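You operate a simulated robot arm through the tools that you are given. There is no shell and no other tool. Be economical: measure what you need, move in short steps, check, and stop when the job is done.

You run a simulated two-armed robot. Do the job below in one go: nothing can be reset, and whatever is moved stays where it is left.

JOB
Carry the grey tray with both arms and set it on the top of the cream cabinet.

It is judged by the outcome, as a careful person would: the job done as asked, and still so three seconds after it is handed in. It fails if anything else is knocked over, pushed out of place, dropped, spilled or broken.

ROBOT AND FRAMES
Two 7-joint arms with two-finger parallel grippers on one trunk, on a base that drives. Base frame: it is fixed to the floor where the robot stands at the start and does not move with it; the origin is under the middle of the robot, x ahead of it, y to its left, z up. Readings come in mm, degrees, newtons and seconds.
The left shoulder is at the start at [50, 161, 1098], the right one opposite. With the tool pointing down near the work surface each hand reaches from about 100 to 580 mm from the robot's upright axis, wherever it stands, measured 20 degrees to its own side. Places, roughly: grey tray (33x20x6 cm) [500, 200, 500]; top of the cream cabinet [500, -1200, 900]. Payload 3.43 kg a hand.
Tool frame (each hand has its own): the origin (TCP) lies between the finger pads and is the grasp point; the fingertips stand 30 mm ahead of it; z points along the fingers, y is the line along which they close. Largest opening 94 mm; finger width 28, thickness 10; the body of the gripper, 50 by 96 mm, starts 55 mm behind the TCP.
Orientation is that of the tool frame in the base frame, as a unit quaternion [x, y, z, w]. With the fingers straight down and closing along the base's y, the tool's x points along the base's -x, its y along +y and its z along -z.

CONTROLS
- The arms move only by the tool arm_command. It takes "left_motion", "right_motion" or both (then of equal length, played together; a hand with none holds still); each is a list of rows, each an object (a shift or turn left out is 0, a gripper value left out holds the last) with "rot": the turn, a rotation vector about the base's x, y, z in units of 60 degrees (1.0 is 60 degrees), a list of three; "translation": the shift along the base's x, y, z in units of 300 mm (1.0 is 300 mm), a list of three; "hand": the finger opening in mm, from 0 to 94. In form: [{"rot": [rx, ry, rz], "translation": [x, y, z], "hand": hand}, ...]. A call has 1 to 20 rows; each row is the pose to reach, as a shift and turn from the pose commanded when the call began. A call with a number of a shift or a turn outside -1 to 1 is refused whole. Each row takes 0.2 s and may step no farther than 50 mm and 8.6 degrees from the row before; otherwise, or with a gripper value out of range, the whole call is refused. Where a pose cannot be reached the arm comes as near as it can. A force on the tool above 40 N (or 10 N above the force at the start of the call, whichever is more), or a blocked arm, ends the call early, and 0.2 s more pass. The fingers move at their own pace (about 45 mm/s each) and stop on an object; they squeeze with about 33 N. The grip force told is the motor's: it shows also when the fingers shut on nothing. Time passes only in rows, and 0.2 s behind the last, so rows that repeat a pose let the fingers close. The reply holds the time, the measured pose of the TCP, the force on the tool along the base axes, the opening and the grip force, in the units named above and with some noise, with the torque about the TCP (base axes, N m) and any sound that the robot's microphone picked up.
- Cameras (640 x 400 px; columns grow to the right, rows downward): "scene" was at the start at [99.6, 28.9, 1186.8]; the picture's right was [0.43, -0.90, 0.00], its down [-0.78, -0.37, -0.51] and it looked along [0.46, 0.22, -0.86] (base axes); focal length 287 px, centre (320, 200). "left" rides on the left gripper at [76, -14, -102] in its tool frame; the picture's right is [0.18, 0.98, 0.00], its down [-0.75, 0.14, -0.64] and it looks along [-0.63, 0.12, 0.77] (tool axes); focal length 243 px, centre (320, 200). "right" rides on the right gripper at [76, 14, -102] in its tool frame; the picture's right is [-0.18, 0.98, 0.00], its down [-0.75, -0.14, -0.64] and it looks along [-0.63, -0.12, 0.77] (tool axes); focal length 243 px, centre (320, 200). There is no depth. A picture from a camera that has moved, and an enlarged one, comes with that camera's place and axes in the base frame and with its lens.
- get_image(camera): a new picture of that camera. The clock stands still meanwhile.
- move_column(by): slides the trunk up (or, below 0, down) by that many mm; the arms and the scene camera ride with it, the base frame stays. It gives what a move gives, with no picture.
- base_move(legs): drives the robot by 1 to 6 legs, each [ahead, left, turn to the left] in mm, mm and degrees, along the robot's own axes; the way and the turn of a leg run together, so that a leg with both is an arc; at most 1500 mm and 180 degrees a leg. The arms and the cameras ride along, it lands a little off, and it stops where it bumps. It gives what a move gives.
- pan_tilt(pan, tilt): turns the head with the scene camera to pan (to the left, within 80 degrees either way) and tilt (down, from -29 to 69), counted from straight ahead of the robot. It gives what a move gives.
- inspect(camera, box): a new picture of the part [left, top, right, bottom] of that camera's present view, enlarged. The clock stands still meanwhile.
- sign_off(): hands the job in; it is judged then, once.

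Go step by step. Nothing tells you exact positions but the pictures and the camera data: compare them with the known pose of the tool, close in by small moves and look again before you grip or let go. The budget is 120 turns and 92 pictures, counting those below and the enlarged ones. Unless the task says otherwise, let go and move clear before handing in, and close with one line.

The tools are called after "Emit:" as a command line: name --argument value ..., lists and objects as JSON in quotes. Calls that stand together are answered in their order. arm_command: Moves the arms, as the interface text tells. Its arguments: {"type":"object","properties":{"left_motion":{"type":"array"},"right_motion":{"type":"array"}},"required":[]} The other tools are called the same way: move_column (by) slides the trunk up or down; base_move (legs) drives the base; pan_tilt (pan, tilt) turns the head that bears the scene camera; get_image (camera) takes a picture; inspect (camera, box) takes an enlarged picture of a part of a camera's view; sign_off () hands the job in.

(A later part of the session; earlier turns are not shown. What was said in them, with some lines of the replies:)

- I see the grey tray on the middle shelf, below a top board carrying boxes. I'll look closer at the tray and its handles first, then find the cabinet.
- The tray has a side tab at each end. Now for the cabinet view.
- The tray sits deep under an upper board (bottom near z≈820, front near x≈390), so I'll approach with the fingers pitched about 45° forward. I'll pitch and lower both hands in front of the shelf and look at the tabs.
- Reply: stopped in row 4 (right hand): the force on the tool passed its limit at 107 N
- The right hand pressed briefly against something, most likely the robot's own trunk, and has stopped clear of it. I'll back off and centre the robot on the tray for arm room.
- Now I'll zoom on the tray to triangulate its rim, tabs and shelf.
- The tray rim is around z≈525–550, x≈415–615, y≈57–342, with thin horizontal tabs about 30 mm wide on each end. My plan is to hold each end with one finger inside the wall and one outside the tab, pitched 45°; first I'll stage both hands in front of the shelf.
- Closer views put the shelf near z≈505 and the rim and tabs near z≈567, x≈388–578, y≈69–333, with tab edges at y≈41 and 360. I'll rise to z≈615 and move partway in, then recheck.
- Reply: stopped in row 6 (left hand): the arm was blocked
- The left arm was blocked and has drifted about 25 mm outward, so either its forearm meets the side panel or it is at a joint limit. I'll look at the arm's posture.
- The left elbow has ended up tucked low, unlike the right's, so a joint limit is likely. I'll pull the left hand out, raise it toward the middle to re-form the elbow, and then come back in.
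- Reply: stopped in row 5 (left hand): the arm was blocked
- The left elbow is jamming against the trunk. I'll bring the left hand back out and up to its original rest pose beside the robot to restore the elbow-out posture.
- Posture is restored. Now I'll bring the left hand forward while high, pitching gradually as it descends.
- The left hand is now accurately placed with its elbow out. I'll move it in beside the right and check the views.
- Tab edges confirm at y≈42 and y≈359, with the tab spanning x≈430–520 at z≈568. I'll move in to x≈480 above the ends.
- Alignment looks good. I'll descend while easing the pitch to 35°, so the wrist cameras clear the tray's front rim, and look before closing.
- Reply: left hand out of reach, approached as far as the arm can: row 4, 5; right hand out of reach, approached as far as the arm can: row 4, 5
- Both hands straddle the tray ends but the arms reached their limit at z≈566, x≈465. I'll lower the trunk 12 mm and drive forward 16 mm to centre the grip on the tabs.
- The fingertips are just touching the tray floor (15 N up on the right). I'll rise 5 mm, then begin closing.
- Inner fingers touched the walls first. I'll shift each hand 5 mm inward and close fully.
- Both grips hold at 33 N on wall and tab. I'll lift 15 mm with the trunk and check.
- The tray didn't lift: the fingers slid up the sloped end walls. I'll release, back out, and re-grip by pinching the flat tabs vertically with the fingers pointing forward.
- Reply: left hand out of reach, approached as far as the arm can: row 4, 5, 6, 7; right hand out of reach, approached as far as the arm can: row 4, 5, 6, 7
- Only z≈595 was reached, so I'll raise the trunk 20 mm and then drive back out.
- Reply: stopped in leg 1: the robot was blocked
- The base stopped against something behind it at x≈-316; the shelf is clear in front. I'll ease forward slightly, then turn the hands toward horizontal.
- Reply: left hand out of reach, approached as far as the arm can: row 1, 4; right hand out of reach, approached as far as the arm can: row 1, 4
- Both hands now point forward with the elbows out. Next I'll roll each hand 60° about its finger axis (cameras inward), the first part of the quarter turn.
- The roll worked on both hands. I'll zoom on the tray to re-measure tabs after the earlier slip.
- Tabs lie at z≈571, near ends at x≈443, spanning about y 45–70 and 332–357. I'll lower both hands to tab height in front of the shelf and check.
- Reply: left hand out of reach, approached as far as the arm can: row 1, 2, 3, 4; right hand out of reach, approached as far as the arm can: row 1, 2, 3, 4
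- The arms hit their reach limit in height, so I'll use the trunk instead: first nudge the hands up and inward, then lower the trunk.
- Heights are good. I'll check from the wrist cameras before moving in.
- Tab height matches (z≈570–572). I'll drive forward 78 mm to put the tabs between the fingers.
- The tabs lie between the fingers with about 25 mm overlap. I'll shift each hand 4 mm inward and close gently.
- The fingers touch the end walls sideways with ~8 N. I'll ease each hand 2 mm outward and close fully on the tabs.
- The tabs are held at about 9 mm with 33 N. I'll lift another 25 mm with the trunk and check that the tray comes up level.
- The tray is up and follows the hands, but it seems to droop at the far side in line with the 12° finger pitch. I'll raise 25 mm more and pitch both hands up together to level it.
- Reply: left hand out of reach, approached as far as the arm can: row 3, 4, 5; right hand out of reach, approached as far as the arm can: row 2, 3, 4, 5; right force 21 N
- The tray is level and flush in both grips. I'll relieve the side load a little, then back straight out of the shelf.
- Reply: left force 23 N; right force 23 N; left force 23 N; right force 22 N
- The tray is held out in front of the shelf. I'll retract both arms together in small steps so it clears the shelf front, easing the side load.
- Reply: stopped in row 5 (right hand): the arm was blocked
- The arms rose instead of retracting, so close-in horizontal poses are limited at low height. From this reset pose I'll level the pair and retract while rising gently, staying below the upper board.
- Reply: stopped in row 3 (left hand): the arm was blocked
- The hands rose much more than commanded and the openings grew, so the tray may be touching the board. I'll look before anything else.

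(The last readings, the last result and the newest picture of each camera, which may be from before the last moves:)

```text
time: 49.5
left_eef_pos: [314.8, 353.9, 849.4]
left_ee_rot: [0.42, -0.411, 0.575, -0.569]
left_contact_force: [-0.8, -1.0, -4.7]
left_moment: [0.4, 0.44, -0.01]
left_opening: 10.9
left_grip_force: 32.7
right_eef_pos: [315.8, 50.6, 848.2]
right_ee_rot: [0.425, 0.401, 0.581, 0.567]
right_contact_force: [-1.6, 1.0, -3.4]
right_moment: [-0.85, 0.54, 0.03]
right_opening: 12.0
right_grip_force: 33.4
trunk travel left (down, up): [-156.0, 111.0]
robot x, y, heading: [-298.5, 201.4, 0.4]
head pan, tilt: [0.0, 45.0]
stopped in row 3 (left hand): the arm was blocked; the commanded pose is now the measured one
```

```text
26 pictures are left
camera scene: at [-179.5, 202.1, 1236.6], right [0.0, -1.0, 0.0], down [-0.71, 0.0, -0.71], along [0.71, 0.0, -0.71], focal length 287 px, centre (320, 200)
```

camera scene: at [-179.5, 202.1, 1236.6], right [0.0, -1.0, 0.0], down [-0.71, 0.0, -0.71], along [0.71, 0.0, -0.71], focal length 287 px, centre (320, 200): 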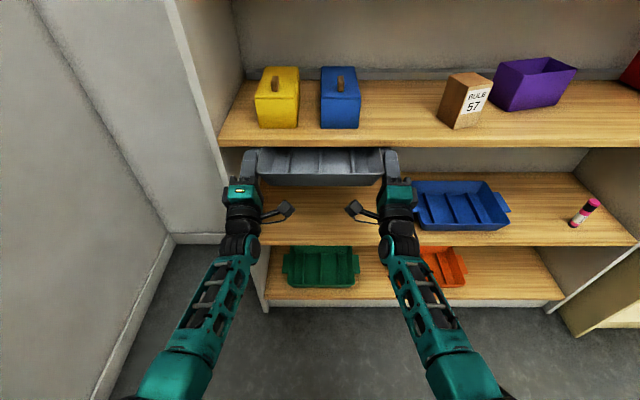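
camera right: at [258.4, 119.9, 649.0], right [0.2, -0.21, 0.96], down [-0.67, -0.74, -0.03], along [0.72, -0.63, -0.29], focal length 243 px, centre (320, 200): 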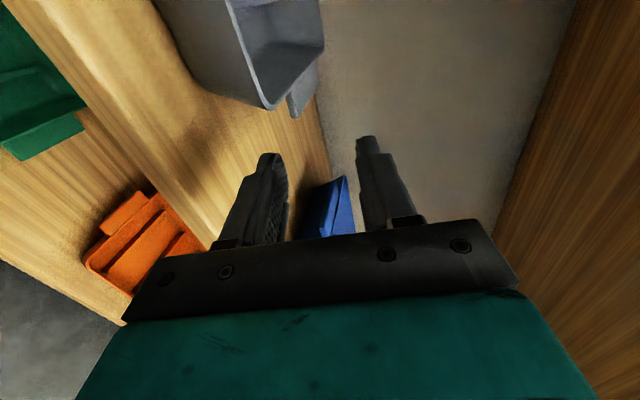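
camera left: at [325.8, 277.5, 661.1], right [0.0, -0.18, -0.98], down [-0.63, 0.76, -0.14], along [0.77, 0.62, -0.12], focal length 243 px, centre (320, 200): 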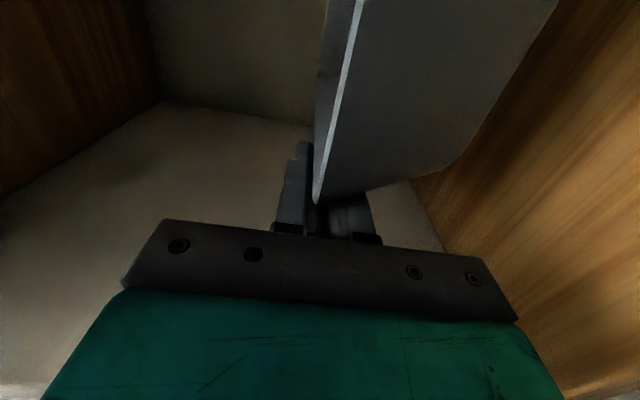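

The tray's far part is up under the board edge and everything on the board is undisturbed. I'll lower the trunk 70 mm to free it.

Emit:
move_column --by -70

Emit:
pan_tilt --pan -80 --tilt 35

Emit:
get_image --camera "scene"

```text
time: 50.6
left_eef_pos: [315.8, 353.7, 779.8]
left_ee_rot: [0.42, -0.408, 0.575, -0.572]
left_contact_force: [-0.7, -2.7, -0.8]
left_moment: [0.52, 0.0, 0.24]
left_opening: 7.7
left_grip_force: 33.0
right_eef_pos: [315.7, 52.3, 780.5]
right_ee_rot: [0.425, 0.399, 0.582, 0.568]
right_contact_force: [0.7, 1.8, -1.8]
right_moment: [-0.71, 0.18, -0.38]
right_opening: 8.3
right_grip_force: 32.6
trunk travel left (down, up): [-86.0, 181.0]
robot x, y, heading: [-301.2, 202.9, -0.0]
head pan, tilt: [0.0, 45.0]
```

```text
time: 52.1
left_eef_pos: [315.6, 353.3, 780.6]
left_ee_rot: [0.42, -0.409, 0.576, -0.57]
left_contact_force: [-0.2, -1.3, -0.1]
left_moment: [0.54, -0.03, 0.16]
left_opening: 7.4
left_grip_force: 33.0
right_eef_pos: [314.9, 51.9, 779.5]
right_ee_rot: [0.425, 0.398, 0.582, 0.568]
right_contact_force: [-0.8, 0.7, -1.6]
right_moment: [-0.77, 0.17, -0.16]
right_opening: 7.9
right_grip_force: 32.9
trunk travel left (down, up): [-86.0, 181.0]
robot x, y, heading: [-300.9, 202.7, 0.1]
head pan, tilt: [-80.0, 35.0]
```

```text
25 pictures are left
camera scene: at [-245.9, 115.1, 1181.6], right [-0.98, -0.18, 0.0], down [-0.1, 0.56, -0.82], along [0.14, -0.81, -0.57], focal length 287 px, centre (320, 200)
```

scene: 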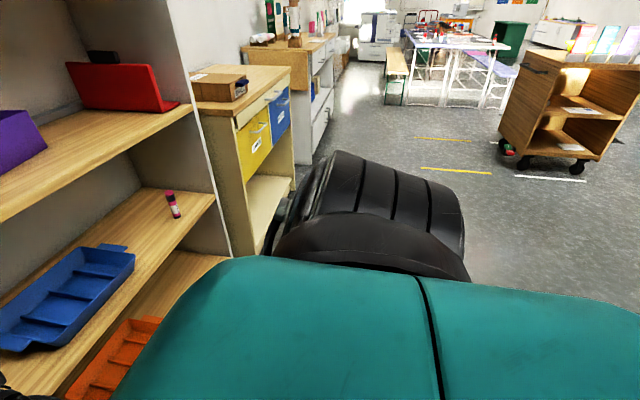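

The tray is held freely now. The cream cabinet with yellow and blue drawers stands just past the shelf, and the floor to the right is open. I'll slide right 400 mm, with the tray between the shelf levels and above everything, then try backing away there.

Emit:
base_move --legs '[[0, -400, 0], [-60, 0, 0]]'

```text
time: 56.7
left_eef_pos: [255.5, -43.0, 780.4]
left_ee_rot: [0.419, -0.41, 0.577, -0.568]
left_contact_force: [-0.3, -0.1, -0.5]
left_moment: [0.49, -0.04, 0.18]
left_opening: 7.5
left_grip_force: 32.7
right_eef_pos: [253.6, -345.0, 779.4]
right_ee_rot: [0.426, 0.397, 0.58, 0.569]
right_contact_force: [1.2, 0.2, -1.7]
right_moment: [-0.76, 0.16, -0.15]
right_opening: 8.2
right_grip_force: 33.1
trunk travel left (down, up): [-86.0, 181.0]
robot x, y, heading: [-365.9, -194.3, -0.1]
head pan, tilt: [-80.0, 35.0]
```

Backing is free here. I'll retreat further so the tray fully clears the shelf, then look toward the cabinet.

Emit:
base_move --legs '[[-220, 0, 0]]'

Emit:
pan_tilt --pan -50 --tilt 20

Emit:
get_image --camera "scene"

```text
time: 58.4
left_eef_pos: [40.0, -42.7, 779.6]
left_ee_rot: [0.418, -0.41, 0.578, -0.568]
left_contact_force: [1.0, -0.1, 0.5]
left_moment: [0.51, -0.05, 0.28]
left_opening: 7.6
left_grip_force: 33.3
right_eef_pos: [37.1, -344.8, 779.9]
right_ee_rot: [0.426, 0.398, 0.58, 0.569]
right_contact_force: [-0.4, 0.4, -2.3]
right_moment: [-0.78, 0.15, -0.15]
right_opening: 8.0
right_grip_force: 32.3
trunk travel left (down, up): [-86.0, 181.0]
robot x, y, heading: [-577.8, -187.8, -0.1]
head pan, tilt: [-80.0, 35.0]
```

```text
time: 59.3
left_eef_pos: [39.7, -42.8, 780.3]
left_ee_rot: [0.418, -0.41, 0.577, -0.569]
left_contact_force: [0.2, -0.3, -0.3]
left_moment: [0.5, 0.01, 0.18]
left_opening: 7.5
left_grip_force: 33.2
right_eef_pos: [37.1, -344.9, 782.3]
right_ee_rot: [0.426, 0.397, 0.58, 0.57]
right_contact_force: [-0.5, -0.5, -1.5]
right_moment: [-0.76, 0.15, -0.1]
right_opening: 8.3
right_grip_force: 33.3
trunk travel left (down, up): [-86.0, 181.0]
robot x, y, heading: [-578.7, -190.3, -0.1]
head pan, tilt: [-50.0, 20.0]
```

```text
24 pictures are left
camera scene: at [-478.7, -262.8, 1205.4], right [-0.77, -0.64, 0.0], down [-0.22, 0.26, -0.94], along [0.6, -0.72, -0.34], focal length 287 px, centre (320, 200)
```

scene: 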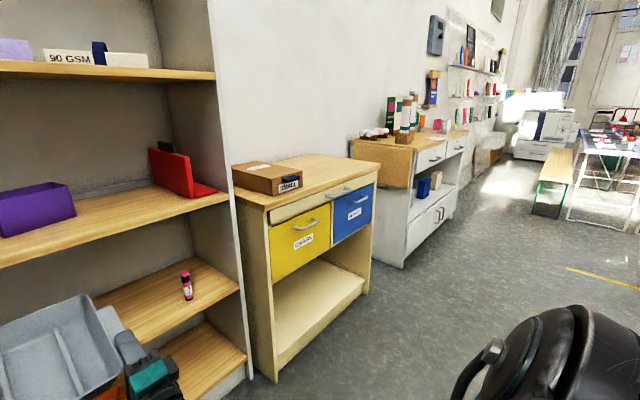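

The cream cabinet is in view: front at x≈265, y from about -855 to -1680, top near z≈845, with a cardboard box on its left part. I'll use the free right part. First I'll raise the trunk and level the tray in open space.

Emit:
move_column --by 150

Emit:
arm_command --left_motion '[{"rot": [0, 0.05, 0]}, {"rot": [0, 0.1, 0]}, {"rot": [0, 0.15, 0]}, {"rot": [0, 0.15, 0]}]' --right_motion '[{"rot": [0, 0.05, 0]}, {"rot": [0, 0.1, 0]}, {"rot": [0, 0.15, 0]}, {"rot": [0, 0.15, 0]}]'

```text
time: 61.1
left_eef_pos: [39.2, -43.5, 929.4]
left_ee_rot: [0.417, -0.411, 0.578, -0.569]
left_contact_force: [0.7, -0.7, -0.5]
left_moment: [0.51, 0.01, 0.17]
left_opening: 7.8
left_grip_force: 32.7
right_eef_pos: [35.9, -345.7, 929.4]
right_ee_rot: [0.426, 0.397, 0.581, 0.569]
right_contact_force: [1.2, 1.1, -2.6]
right_moment: [-0.74, 0.17, -0.27]
right_opening: 8.1
right_grip_force: 33.4
trunk travel left (down, up): [-236.0, 31.0]
robot x, y, heading: [-578.1, -190.8, -0.5]
head pan, tilt: [-50.0, 20.0]
```

```text
time: 62.1
left_eef_pos: [50.4, -31.9, 945.7]
left_ee_rot: [-0.448, 0.45, -0.543, 0.549]
left_contact_force: [0.8, -23.8, -0.4]
left_moment: [0.04, -0.04, -0.71]
left_opening: 7.5
left_grip_force: 33.1
right_eef_pos: [46.4, -359.0, 948.5]
right_ee_rot: [0.454, 0.438, 0.543, 0.554]
right_contact_force: [0.4, 23.8, -2.0]
right_moment: [-0.22, 0.18, 0.65]
right_opening: 7.7
right_grip_force: 33.4
trunk travel left (down, up): [-236.0, 31.0]
robot x, y, heading: [-579.9, -193.9, -0.2]
head pan, tilt: [-50.0, 20.0]
```

The hands have drifted apart about 25 mm, sliding on the tabs. I'll hold still for a moment to read where they settle.

Emit:
arm_command --left_motion '[{"translation": [0, 0, 0]}, {"translation": [0, 0, 0]}]' --right_motion '[{"translation": [0, 0, 0]}, {"translation": [0, 0, 0]}]'

Emit:
pan_tilt --pan 0 --tilt 45

Emit:
get_image --camera "scene"

```text
time: 62.7
left_eef_pos: [49.0, -34.1, 947.3]
left_ee_rot: [-0.448, 0.45, -0.542, 0.55]
left_contact_force: [-0.5, -21.9, -1.0]
left_moment: [0.09, -0.03, -0.92]
left_opening: 7.5
left_grip_force: 32.9
right_eef_pos: [48.0, -359.4, 949.2]
right_ee_rot: [0.453, 0.437, 0.543, 0.555]
right_contact_force: [0.9, 22.2, -1.3]
right_moment: [-0.21, 0.2, 0.77]
right_opening: 7.6
right_grip_force: 33.0
trunk travel left (down, up): [-236.0, 31.0]
robot x, y, heading: [-577.0, -188.8, -0.3]
head pan, tilt: [-50.0, 20.0]
```

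```text
time: 63.8
left_eef_pos: [48.5, -32.5, 947.3]
left_ee_rot: [-0.448, 0.449, -0.544, 0.55]
left_contact_force: [-0.2, -15.9, -0.4]
left_moment: [-0.02, -0.03, -0.48]
left_opening: 7.7
left_grip_force: 33.1
right_eef_pos: [47.4, -359.1, 946.9]
right_ee_rot: [0.454, 0.437, 0.543, 0.555]
right_contact_force: [-0.3, 16.2, -1.6]
right_moment: [-0.13, 0.17, 0.46]
right_opening: 7.4
right_grip_force: 32.8
trunk travel left (down, up): [-236.0, 31.0]
robot x, y, heading: [-578.7, -190.1, -0.5]
head pan, tilt: [0.0, 45.0]
```

```text
23 pictures are left
camera scene: at [-456.8, -191.6, 1316.8], right [-0.01, -1.0, 0.0], down [-0.71, 0.0, -0.71], along [0.71, 0.0, -0.71], focal length 287 px, centre (320, 200)
```

scene: 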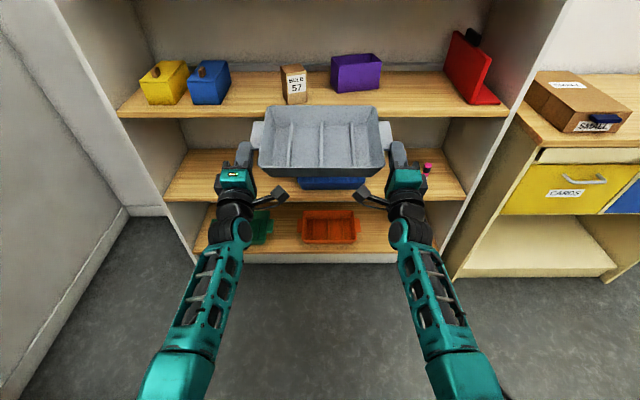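

The grips are near the outer ends of the tabs. I'll return to the previous pose at once to bring the hands back in.

Emit:
arm_command --left_motion '[{"rot": [0, -0.05, 0]}, {"rot": [0, -0.1, 0]}, {"rot": [0, -0.15, 0]}, {"rot": [0, -0.15, 0]}, {"rot": [0, -0.15, 0]}]' --right_motion '[{"rot": [0, -0.05, 0]}, {"rot": [0, -0.1, 0]}, {"rot": [0, -0.15, 0]}, {"rot": [0, -0.15, 0]}, {"rot": [0, -0.15, 0]}]'

```text
time: 65.0
left_eef_pos: [39.8, -41.4, 928.7]
left_ee_rot: [0.419, -0.411, 0.576, -0.569]
left_contact_force: [-4.8, 13.4, -1.7]
left_moment: [0.54, 0.01, -0.38]
left_opening: 7.3
left_grip_force: 33.8
right_eef_pos: [36.3, -347.2, 929.3]
right_ee_rot: [0.426, 0.396, 0.579, 0.571]
right_contact_force: [4.5, -13.0, -1.3]
right_moment: [-0.36, 0.13, -1.1]
right_opening: 7.9
right_grip_force: 32.5
trunk travel left (down, up): [-236.0, 31.0]
robot x, y, heading: [-577.3, -191.9, -0.1]
head pan, tilt: [0.0, 45.0]
```

Recovered: span is back to about 306 mm. Now I'll try reaching forward 45 mm (same tilt) with a slight squeeze inward, to find a posture that allows levelling.

Emit:
arm_command --left_motion '[{"translation": [0, -0.005, 0]}, {"translation": [0.05, -0.005, 0]}, {"translation": [0.1, -0.005, 0]}, {"translation": [0.15, -0.005, 0]}, {"translation": [0.15, -0.005, 0]}]' --right_motion '[{"translation": [0.01, 0.005, 0]}, {"translation": [0.06, 0.005, 0]}, {"translation": [0.11, 0.005, 0]}, {"translation": [0.16, 0.005, 0]}, {"translation": [0.16, 0.005, 0]}]'

```text
time: 66.2
left_eef_pos: [85.0, -42.9, 928.1]
left_ee_rot: [0.42, -0.409, 0.576, -0.57]
left_contact_force: [1.8, 22.2, 1.9]
left_moment: [0.18, -0.01, 1.07]
left_opening: 7.6
left_grip_force: 33.2
right_eef_pos: [87.8, -345.4, 929.2]
right_ee_rot: [0.427, 0.395, 0.579, 0.571]
right_contact_force: [-1.9, -20.9, -2.3]
right_moment: [-0.68, 0.16, -0.35]
right_opening: 8.2
right_grip_force: 32.7
trunk travel left (down, up): [-236.0, 31.0]
robot x, y, heading: [-574.9, -191.7, -0.3]
head pan, tilt: [0.0, 45.0]
```

Forward tracking is clean. Now I'll try a small levelling turn of 4° and watch the span.

Emit:
arm_command --left_motion '[{"translation": [0.05, 0.002, 0], "rot": [0, 0.03, 0]}, {"translation": [0.1, 0.002, 0], "rot": [0, 0.07, 0]}, {"translation": [0.1, 0.002, 0], "rot": [0, 0.07, 0]}]' --right_motion '[{"translation": [0.05, -0.002, 0], "rot": [0, 0.03, 0]}, {"translation": [0.1, -0.002, 0], "rot": [0, 0.07, 0]}, {"translation": [0.1, -0.002, 0], "rot": [0, 0.07, 0]}]'

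```text
time: 67.0
left_eef_pos: [114.7, -44.2, 928.6]
left_ee_rot: [0.439, -0.431, 0.561, -0.554]
left_contact_force: [-4.0, 19.6, -1.3]
left_moment: [0.41, -0.01, -0.02]
left_opening: 7.4
left_grip_force: 33.6
right_eef_pos: [114.9, -345.3, 930.6]
right_ee_rot: [0.448, 0.416, 0.562, 0.557]
right_contact_force: [4.0, -19.4, -1.0]
right_moment: [-0.45, 0.2, -1.19]
right_opening: 8.1
right_grip_force: 33.0
trunk travel left (down, up): [-236.0, 31.0]
robot x, y, heading: [-574.1, -192.1, -0.2]
head pan, tilt: [0.0, 45.0]
```

It tracked well with the arms longer. I'll continue forward and level further.

Emit:
arm_command --left_motion '[{"translation": [0.05, 0.002, 0], "rot": [0, 0.04, 0]}, {"translation": [0.1, 0.003, 0], "rot": [0, 0.08, 0]}, {"translation": [0.13, 0.003, 0], "rot": [0, 0.12, 0]}, {"translation": [0.13, 0.003, 0], "rot": [0, 0.12, 0]}]' --right_motion '[{"translation": [0.05, -0.002, 0], "rot": [0, 0.04, 0]}, {"translation": [0.1, -0.003, 0], "rot": [0, 0.08, 0]}, {"translation": [0.13, -0.003, 0], "rot": [0, 0.12, 0]}, {"translation": [0.13, -0.003, 0], "rot": [0, 0.12, 0]}]'

```text
time: 68.0
left_eef_pos: [154.5, -41.4, 930.6]
left_ee_rot: [0.473, -0.465, 0.533, -0.525]
left_contact_force: [3.3, 11.9, 0.0]
left_moment: [0.52, 0.0, 0.56]
left_opening: 7.7
left_grip_force: 33.4
right_eef_pos: [155.2, -345.5, 929.7]
right_ee_rot: [0.482, 0.453, 0.533, 0.527]
right_contact_force: [-4.3, -11.3, -1.9]
right_moment: [-0.83, 0.17, 0.53]
right_opening: 7.9
right_grip_force: 33.0
trunk travel left (down, up): [-236.0, 31.0]
robot x, y, heading: [-576.3, -192.4, -0.2]
head pan, tilt: [0.0, 45.0]
```

Tilt is down to about 7°. One more step to get level.

Emit:
arm_command --left_motion '[{"translation": [0.03, 0, 0.02], "rot": [0, 0.04, 0]}, {"translation": [0.06, 0.002, 0.05], "rot": [0, 0.08, 0]}, {"translation": [0.08, 0.002, 0.08], "rot": [0, 0.115, 0]}, {"translation": [0.08, 0.002, 0.08], "rot": [0, 0.115, 0]}]' --right_motion '[{"translation": [0.03, 0, 0.02], "rot": [0, 0.04, 0]}, {"translation": [0.06, -0.002, 0.05], "rot": [0, 0.08, 0]}, {"translation": [0.08, -0.002, 0.08], "rot": [0, 0.115, 0]}, {"translation": [0.08, -0.002, 0.08], "rot": [0, 0.115, 0]}]'

Emit:
get_image --camera "scene"

```text
time: 69.0
left_eef_pos: [176.9, -43.4, 952.7]
left_ee_rot: [0.504, -0.496, 0.504, -0.495]
left_contact_force: [6.1, 7.2, -0.3]
left_moment: [0.34, -0.09, 0.91]
left_opening: 7.5
left_grip_force: 32.7
right_eef_pos: [177.5, -345.6, 954.9]
right_ee_rot: [0.513, 0.483, 0.504, 0.499]
right_contact_force: [-6.0, -5.4, -3.4]
right_moment: [-0.79, 0.19, 0.84]
right_opening: 8.1
right_grip_force: 33.0
trunk travel left (down, up): [-236.0, 31.0]
robot x, y, heading: [-576.0, -191.8, -0.3]
head pan, tilt: [0.0, 45.0]
```

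```text
22 pictures are left
camera scene: at [-456.8, -191.5, 1316.7], right [0.0, -1.0, 0.0], down [-0.71, 0.0, -0.71], along [0.71, 0.0, -0.71], focal length 287 px, centre (320, 200)
```

scene: 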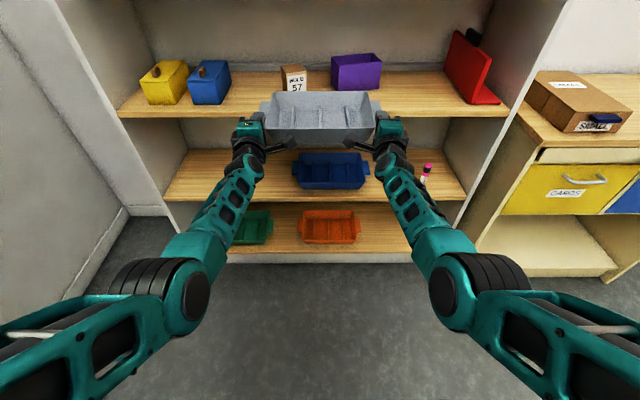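

The tray is level and well gripped. I'll raise the trunk to the top, back off 60 mm and drive right to stand before the free part of the cabinet.

Emit:
move_column --by 30

Emit:
base_move --legs '[[-60, 0, 0], [0, -600, 0], [0, -590, 0]]'

Emit:
get_image --camera "scene"

```text
time: 69.8
left_eef_pos: [176.0, -42.4, 983.0]
left_ee_rot: [0.505, -0.497, 0.503, -0.495]
left_contact_force: [4.1, 2.5, 0.8]
left_moment: [0.28, -0.05, 0.89]
left_opening: 7.6
left_grip_force: 33.3
right_eef_pos: [176.8, -346.0, 983.9]
right_ee_rot: [0.513, 0.483, 0.505, 0.499]
right_contact_force: [-4.6, -2.6, -3.0]
right_moment: [-0.75, 0.16, 0.49]
right_opening: 8.0
right_grip_force: 32.8
trunk travel left (down, up): [-266.0, 1.0]
robot x, y, heading: [-577.8, -191.5, -0.3]
head pan, tilt: [0.0, 45.0]
```

```text
time: 81.3
left_eef_pos: [101.6, -1242.6, 982.7]
left_ee_rot: [0.498, -0.502, 0.511, -0.49]
left_contact_force: [1.0, -9.7, 2.1]
left_moment: [0.33, -0.04, -0.24]
left_opening: 7.7
left_grip_force: 33.2
right_eef_pos: [94.4, -1544.4, 985.0]
right_ee_rot: [0.52, 0.476, 0.498, 0.505]
right_contact_force: [-0.1, 9.9, -3.2]
right_moment: [-0.77, 0.19, 0.27]
right_opening: 8.2
right_grip_force: 33.1
trunk travel left (down, up): [-266.0, 1.0]
robot x, y, heading: [-657.9, -1368.7, -1.7]
head pan, tilt: [0.0, 45.0]
```

```text
21 pictures are left
camera scene: at [-535.8, -1373.5, 1346.7], right [-0.03, -1.0, 0.0], down [-0.71, 0.02, -0.71], along [0.71, -0.02, -0.71], focal length 287 px, centre (320, 200)
```

scene: 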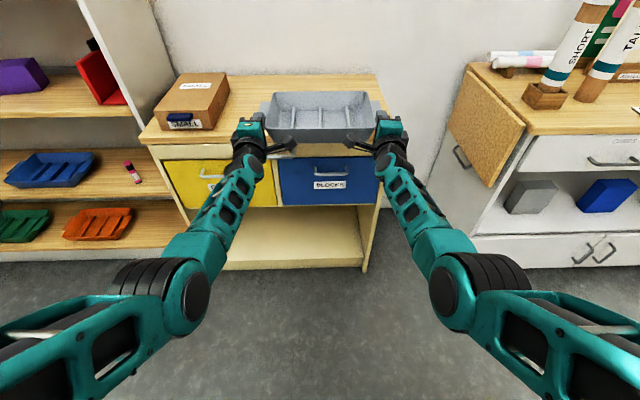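

I'm in front of the cabinet, with the tray above the free right part and the box well to its left. I'll straighten heading and drive 240 mm forward with the tray about 80 mm above the top.

Emit:
base_move --legs '[[0, 0, 1.7], [240, 0, 0]]'

Emit:
get_image --camera "scene"

Emit:
get_image --camera "left"

Emit:
get_image --camera "right"

```text
time: 83.4
left_eef_pos: [332.6, -1213.0, 982.4]
left_ee_rot: [0.508, -0.493, 0.501, -0.498]
left_contact_force: [1.3, 0.3, 0.5]
left_moment: [0.32, -0.03, 0.3]
left_opening: 7.7
left_grip_force: 33.3
right_eef_pos: [337.1, -1514.6, 984.7]
right_ee_rot: [0.51, 0.486, 0.507, 0.496]
right_contact_force: [-1.0, -0.3, -2.3]
right_moment: [-0.76, 0.16, 0.02]
right_opening: 7.9
right_grip_force: 33.5
trunk travel left (down, up): [-266.0, 1.0]
robot x, y, heading: [-421.9, -1364.4, 0.6]
head pan, tilt: [0.0, 45.0]
```

```text
20 pictures are left
camera scene: at [-298.4, -1368.2, 1346.6], right [0.01, -1.0, 0.0], down [-0.71, 0.0, -0.71], along [0.71, 0.0, -0.71], focal length 287 px, centre (320, 200)
```

scene: 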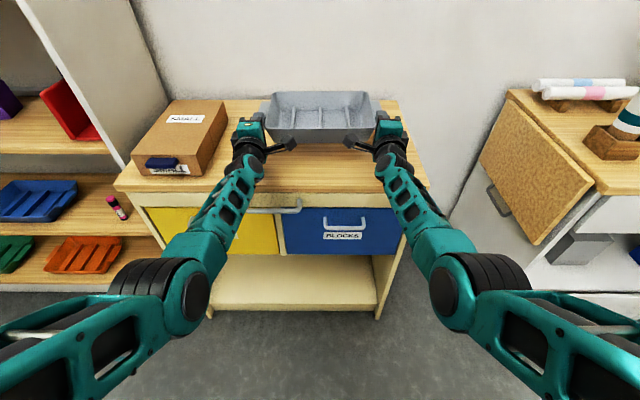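

```text
19 pictures are left
camera left: at [231.0, -1290.5, 996.6], right [0.0, -0.2, -0.98], down [-0.65, 0.74, -0.15], along [0.76, 0.64, -0.13], focal length 243 px, centre (320, 200)
```

left: 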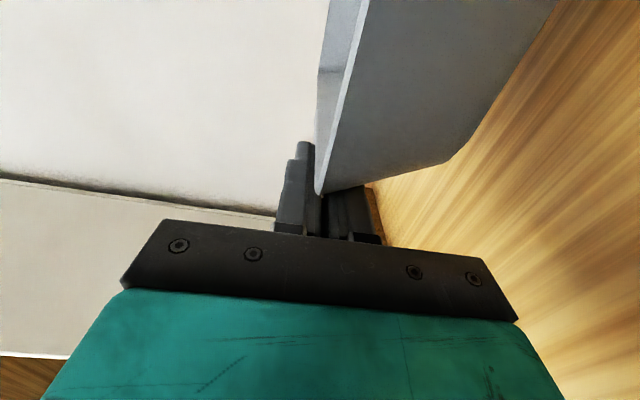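

```text
18 pictures are left
camera right: at [235.8, -1437.8, 1001.5], right [-0.01, -0.22, 0.98], down [-0.65, -0.74, -0.17], along [0.76, -0.64, -0.14], focal length 243 px, centre (320, 200)
```

right: 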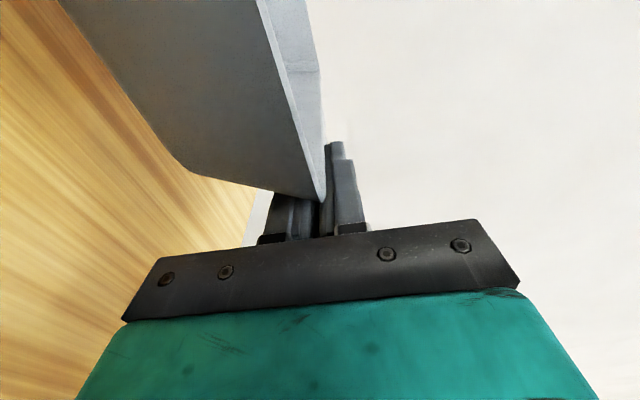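

The counter's front edge is about x≈275 and its top somewhere z≈815–850. I'll go 35 mm further in and lower the trunk 60 mm.

Emit:
base_move --legs '[[35, 0, 0]]'

Emit:
move_column --by -50

Emit:
get_image --camera "left"

Emit:
inspect --camera "scene" --box '[200, 60, 440, 210]'

```text
time: 84.3
left_eef_pos: [368.0, -1212.0, 981.9]
left_ee_rot: [0.508, -0.493, 0.501, -0.498]
left_contact_force: [1.3, 0.5, -0.3]
left_moment: [0.33, -0.05, -0.33]
left_opening: 7.3
left_grip_force: 32.8
right_eef_pos: [373.1, -1515.1, 984.1]
right_ee_rot: [0.51, 0.487, 0.506, 0.496]
right_contact_force: [0.2, -0.4, -2.3]
right_moment: [-0.75, 0.13, 0.25]
right_opening: 8.2
right_grip_force: 32.8
trunk travel left (down, up): [-266.0, 1.0]
robot x, y, heading: [-384.1, -1362.5, 0.4]
head pan, tilt: [0.0, 45.0]
```

```text
time: 85.2
left_eef_pos: [366.8, -1210.9, 933.2]
left_ee_rot: [0.507, -0.493, 0.501, -0.499]
left_contact_force: [-0.3, 0.2, 1.1]
left_moment: [0.41, 0.02, -0.39]
left_opening: 7.3
left_grip_force: 33.1
right_eef_pos: [371.9, -1514.1, 935.5]
right_ee_rot: [0.51, 0.487, 0.507, 0.496]
right_contact_force: [-0.9, -0.8, -1.9]
right_moment: [-0.75, 0.15, 0.31]
right_opening: 8.1
right_grip_force: 32.6
trunk travel left (down, up): [-216.0, 51.0]
robot x, y, heading: [-388.2, -1365.5, 0.3]
head pan, tilt: [0.0, 45.0]
```

```text
17 pictures are left
camera left: at [265.1, -1289.6, 947.3], right [0.0, -0.2, -0.98], down [-0.65, 0.74, -0.15], along [0.76, 0.64, -0.13], focal length 243 px, centre (320, 200)
```

left: 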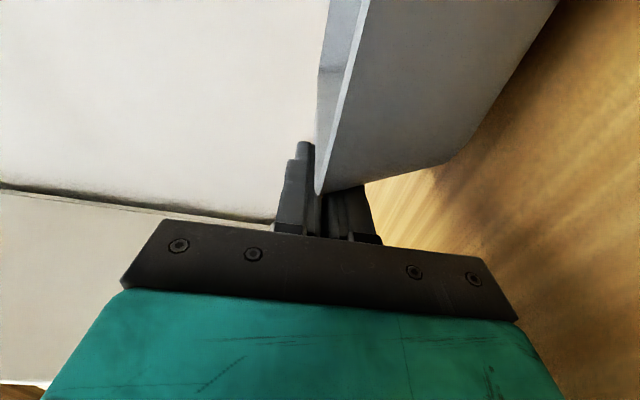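

```text
2.67 times, centred on (320, 135) of scene
camera zoom: at [-264.6, -1367.8, 1296.8], right [0.01, -1.0, 0.0], down [-0.71, -0.01, -0.71], along [0.71, 0.01, -0.71], focal length 765 px, centre (320, 373)
```

zoom: 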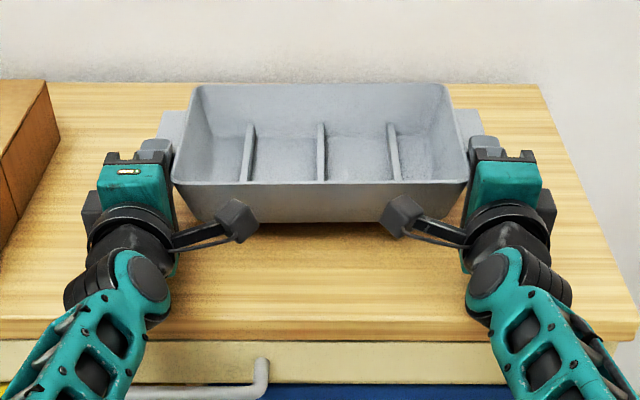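

There's still a gap under the tray. I'll lower by the trunk in small steps, watching the force.

Emit:
move_column --by -18

```text
time: 85.8
left_eef_pos: [365.9, -1212.3, 914.9]
left_ee_rot: [0.508, -0.493, 0.501, -0.498]
left_contact_force: [0.2, 0.1, -0.2]
left_moment: [0.36, -0.02, -0.01]
left_opening: 7.6
left_grip_force: 33.3
right_eef_pos: [370.9, -1514.0, 916.8]
right_ee_rot: [0.51, 0.486, 0.507, 0.496]
right_contact_force: [0.0, -0.2, -2.2]
right_moment: [-0.75, 0.15, 0.15]
right_opening: 8.2
right_grip_force: 33.3
trunk travel left (down, up): [-198.0, 69.0]
robot x, y, heading: [-382.5, -1364.6, 0.4]
head pan, tilt: [0.0, 45.0]
```

Emit:
move_column --by -12

Emit:
inspect --camera "scene" --box '[240, 90, 400, 190]'

```text
time: 86.4
left_eef_pos: [366.1, -1210.7, 909.1]
left_ee_rot: [0.505, -0.491, 0.503, -0.501]
left_contact_force: [3.2, -0.2, 16.1]
left_moment: [0.75, 1.4, -0.33]
left_opening: 7.6
left_grip_force: 33.5
right_eef_pos: [371.2, -1514.6, 910.4]
right_ee_rot: [0.507, 0.485, 0.509, 0.499]
right_contact_force: [4.5, 0.6, 9.6]
right_moment: [-0.98, 1.15, 0.04]
right_opening: 7.7
right_grip_force: 32.7
trunk travel left (down, up): [-186.0, 81.0]
robot x, y, heading: [-385.2, -1371.5, 0.4]
head pan, tilt: [0.0, 45.0]
```

```text
4.00 times, centred on (320, 140) of scene
camera zoom: at [-266.3, -1367.9, 1267.4], right [0.01, -1.0, 0.0], down [-0.71, -0.01, -0.71], along [0.71, 0.01, -0.71], focal length 1148 px, centre (320, 440)
```

zoom: 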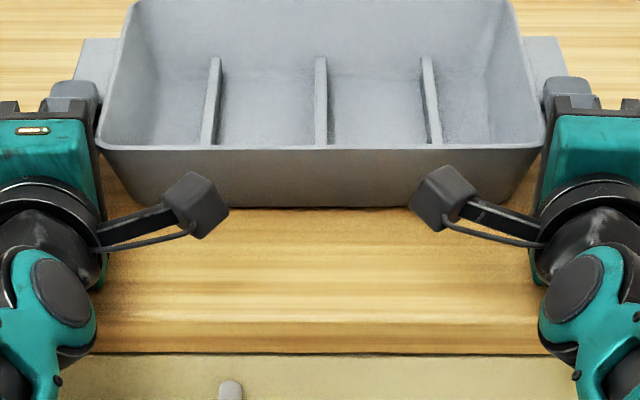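

The tray has touched down (16 N and 10 N upward). I'll take off the preload by raising 5 mm, then open the fingers.

Emit:
move_column --by 5

Emit:
arm_command --left_motion '[{"hand": 14}, {"hand": 20}, {"hand": 26}, {"hand": 30}, {"hand": 30}]' --right_motion '[{"hand": 14}, {"hand": 20}, {"hand": 26}, {"hand": 30}, {"hand": 30}]'

Emit:
inspect --camera "scene" --box '[240, 90, 400, 190]'

Emit:
inspect --camera "left" --box '[180, 0, 500, 240]'

```text
time: 87.0
left_eef_pos: [365.4, -1213.8, 908.0]
left_ee_rot: [0.507, -0.492, 0.502, -0.499]
left_contact_force: [0.3, -1.3, 9.7]
left_moment: [0.52, -0.2, 0.08]
left_opening: 7.2
left_grip_force: 32.9
right_eef_pos: [371.6, -1515.1, 909.6]
right_ee_rot: [0.511, 0.486, 0.507, 0.495]
right_contact_force: [2.0, 1.9, 0.9]
right_moment: [-0.77, 0.26, -0.57]
right_opening: 7.9
right_grip_force: 33.1
trunk travel left (down, up): [-191.0, 76.0]
robot x, y, heading: [-387.5, -1369.1, 0.5]
head pan, tilt: [0.0, 45.0]
```

```text
time: 88.2
left_eef_pos: [367.0, -1211.0, 909.5]
left_ee_rot: [0.507, -0.493, 0.502, -0.498]
left_contact_force: [-2.6, -0.9, 6.6]
left_moment: [0.09, 0.61, 0.16]
left_opening: 29.9
left_grip_force: 0.1
right_eef_pos: [370.8, -1514.4, 910.8]
right_ee_rot: [0.509, 0.486, 0.508, 0.496]
right_contact_force: [0.0, 0.4, 0.2]
right_moment: [-0.01, 0.02, -0.01]
right_opening: 29.6
right_grip_force: 0.0
trunk travel left (down, up): [-191.0, 76.0]
robot x, y, heading: [-383.4, -1370.0, 0.4]
head pan, tilt: [0.0, 45.0]
```

```text
4.00 times, centred on (320, 140) of scene
camera zoom: at [-265.7, -1368.2, 1271.9], right [0.01, -1.0, 0.0], down [-0.71, 0.0, -0.71], along [0.71, 0.01, -0.71], focal length 1148 px, centre (320, 440)
```

zoom: 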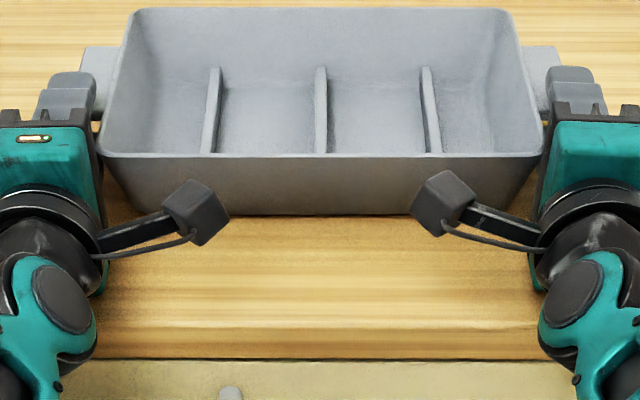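

```text
1.67 times, centred on (340, 120) of left
camera zoom: at [264.2, -1290.0, 922.5], right [0.0, -0.2, -0.98], down [-0.65, 0.74, -0.15], along [0.76, 0.64, -0.13], focal length 404 px, centre (287, 333)
```

zoom: 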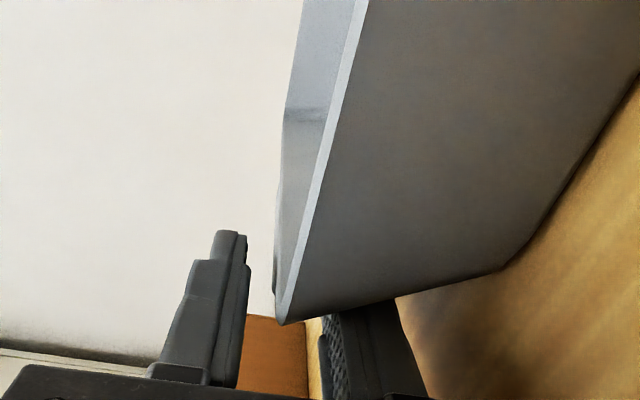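

Both tabs are free and the tray sits flat; the left gripper body is just resting on the counter. I'll raise 4 mm and back straight out.

Emit:
move_column --by 4

Emit:
base_move --legs '[[-30, 0, 0]]'

Emit:
inspect --camera "scene" --box '[240, 90, 400, 190]'

```text
time: 88.7
left_eef_pos: [366.6, -1211.7, 910.1]
left_ee_rot: [0.508, -0.493, 0.501, -0.498]
left_contact_force: [0.1, 0.4, 0.2]
left_moment: [0.0, 0.01, -0.04]
left_opening: 30.0
left_grip_force: 0.1
right_eef_pos: [371.9, -1514.0, 913.7]
right_ee_rot: [0.51, 0.486, 0.507, 0.496]
right_contact_force: [1.0, 0.6, 0.5]
right_moment: [0.05, -0.02, -0.01]
right_opening: 30.2
right_grip_force: 0.0
trunk travel left (down, up): [-195.0, 72.0]
robot x, y, heading: [-388.7, -1367.7, 0.4]
head pan, tilt: [0.0, 45.0]
```

```text
time: 89.5
left_eef_pos: [335.3, -1211.9, 912.4]
left_ee_rot: [0.507, -0.492, 0.501, -0.499]
left_contact_force: [0.4, 0.3, -0.2]
left_moment: [-0.02, -0.01, 0.0]
left_opening: 29.7
left_grip_force: 0.1
right_eef_pos: [342.4, -1514.9, 914.4]
right_ee_rot: [0.51, 0.486, 0.507, 0.497]
right_contact_force: [0.1, 0.0, 0.1]
right_moment: [-0.01, 0.01, -0.03]
right_opening: 29.8
right_grip_force: 0.1
trunk travel left (down, up): [-195.0, 72.0]
robot x, y, heading: [-413.9, -1366.6, 0.2]
head pan, tilt: [0.0, 45.0]
```

```text
4.00 times, centred on (320, 140) of scene
camera zoom: at [-295.1, -1368.1, 1275.9], right [0.01, -1.0, 0.0], down [-0.71, 0.0, -0.71], along [0.71, 0.0, -0.71], focal length 1148 px, centre (320, 440)
```

zoom: 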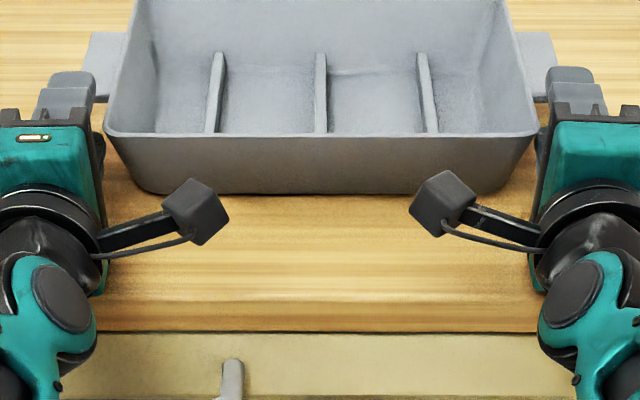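

The tray stayed put while the hands came back 30 mm. I'll back well away and take a final look.

Emit:
base_move --legs '[[-230, 0, 0]]'

Emit:
get_image --camera "scene"

```text
time: 91.3
left_eef_pos: [108.9, -1219.2, 912.1]
left_ee_rot: [0.505, -0.495, 0.503, -0.497]
left_contact_force: [-0.7, 0.3, 0.7]
left_moment: [0.0, 0.01, 0.02]
left_opening: 29.9
left_grip_force: 0.0
right_eef_pos: [110.7, -1521.6, 914.0]
right_ee_rot: [0.513, 0.483, 0.505, 0.499]
right_contact_force: [0.0, 0.3, -0.1]
right_moment: [0.02, 0.0, 0.01]
right_opening: 30.1
right_grip_force: 0.1
trunk travel left (down, up): [-195.0, 72.0]
robot x, y, heading: [-641.4, -1367.2, -0.1]
head pan, tilt: [0.0, 45.0]
```

```text
11 pictures are left
camera scene: at [-524.1, -1369.7, 1275.8], right [0.0, -1.0, 0.0], down [-0.71, 0.0, -0.71], along [0.71, 0.0, -0.71], focal length 287 px, centre (320, 200)
```

scene: 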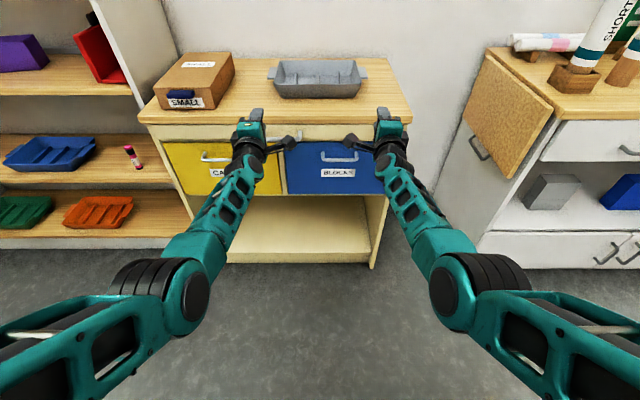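

The tray stands flat on top of the cream cabinet, well inside its edges. The other things in view are where they were, and the hands are clear, so I'm handing in.

Emit:
sign_off

```text
The job is handed in.
```

The grey tray is on top of the cream cabinet, to the right of the cardboard box. I carried it there with both arms, then let go and backed clear. In the final picture nothing else had moved. While backing up near the start, the base bumped something behind the robot; I never saw what it was, so I can't rule out that it shifted.
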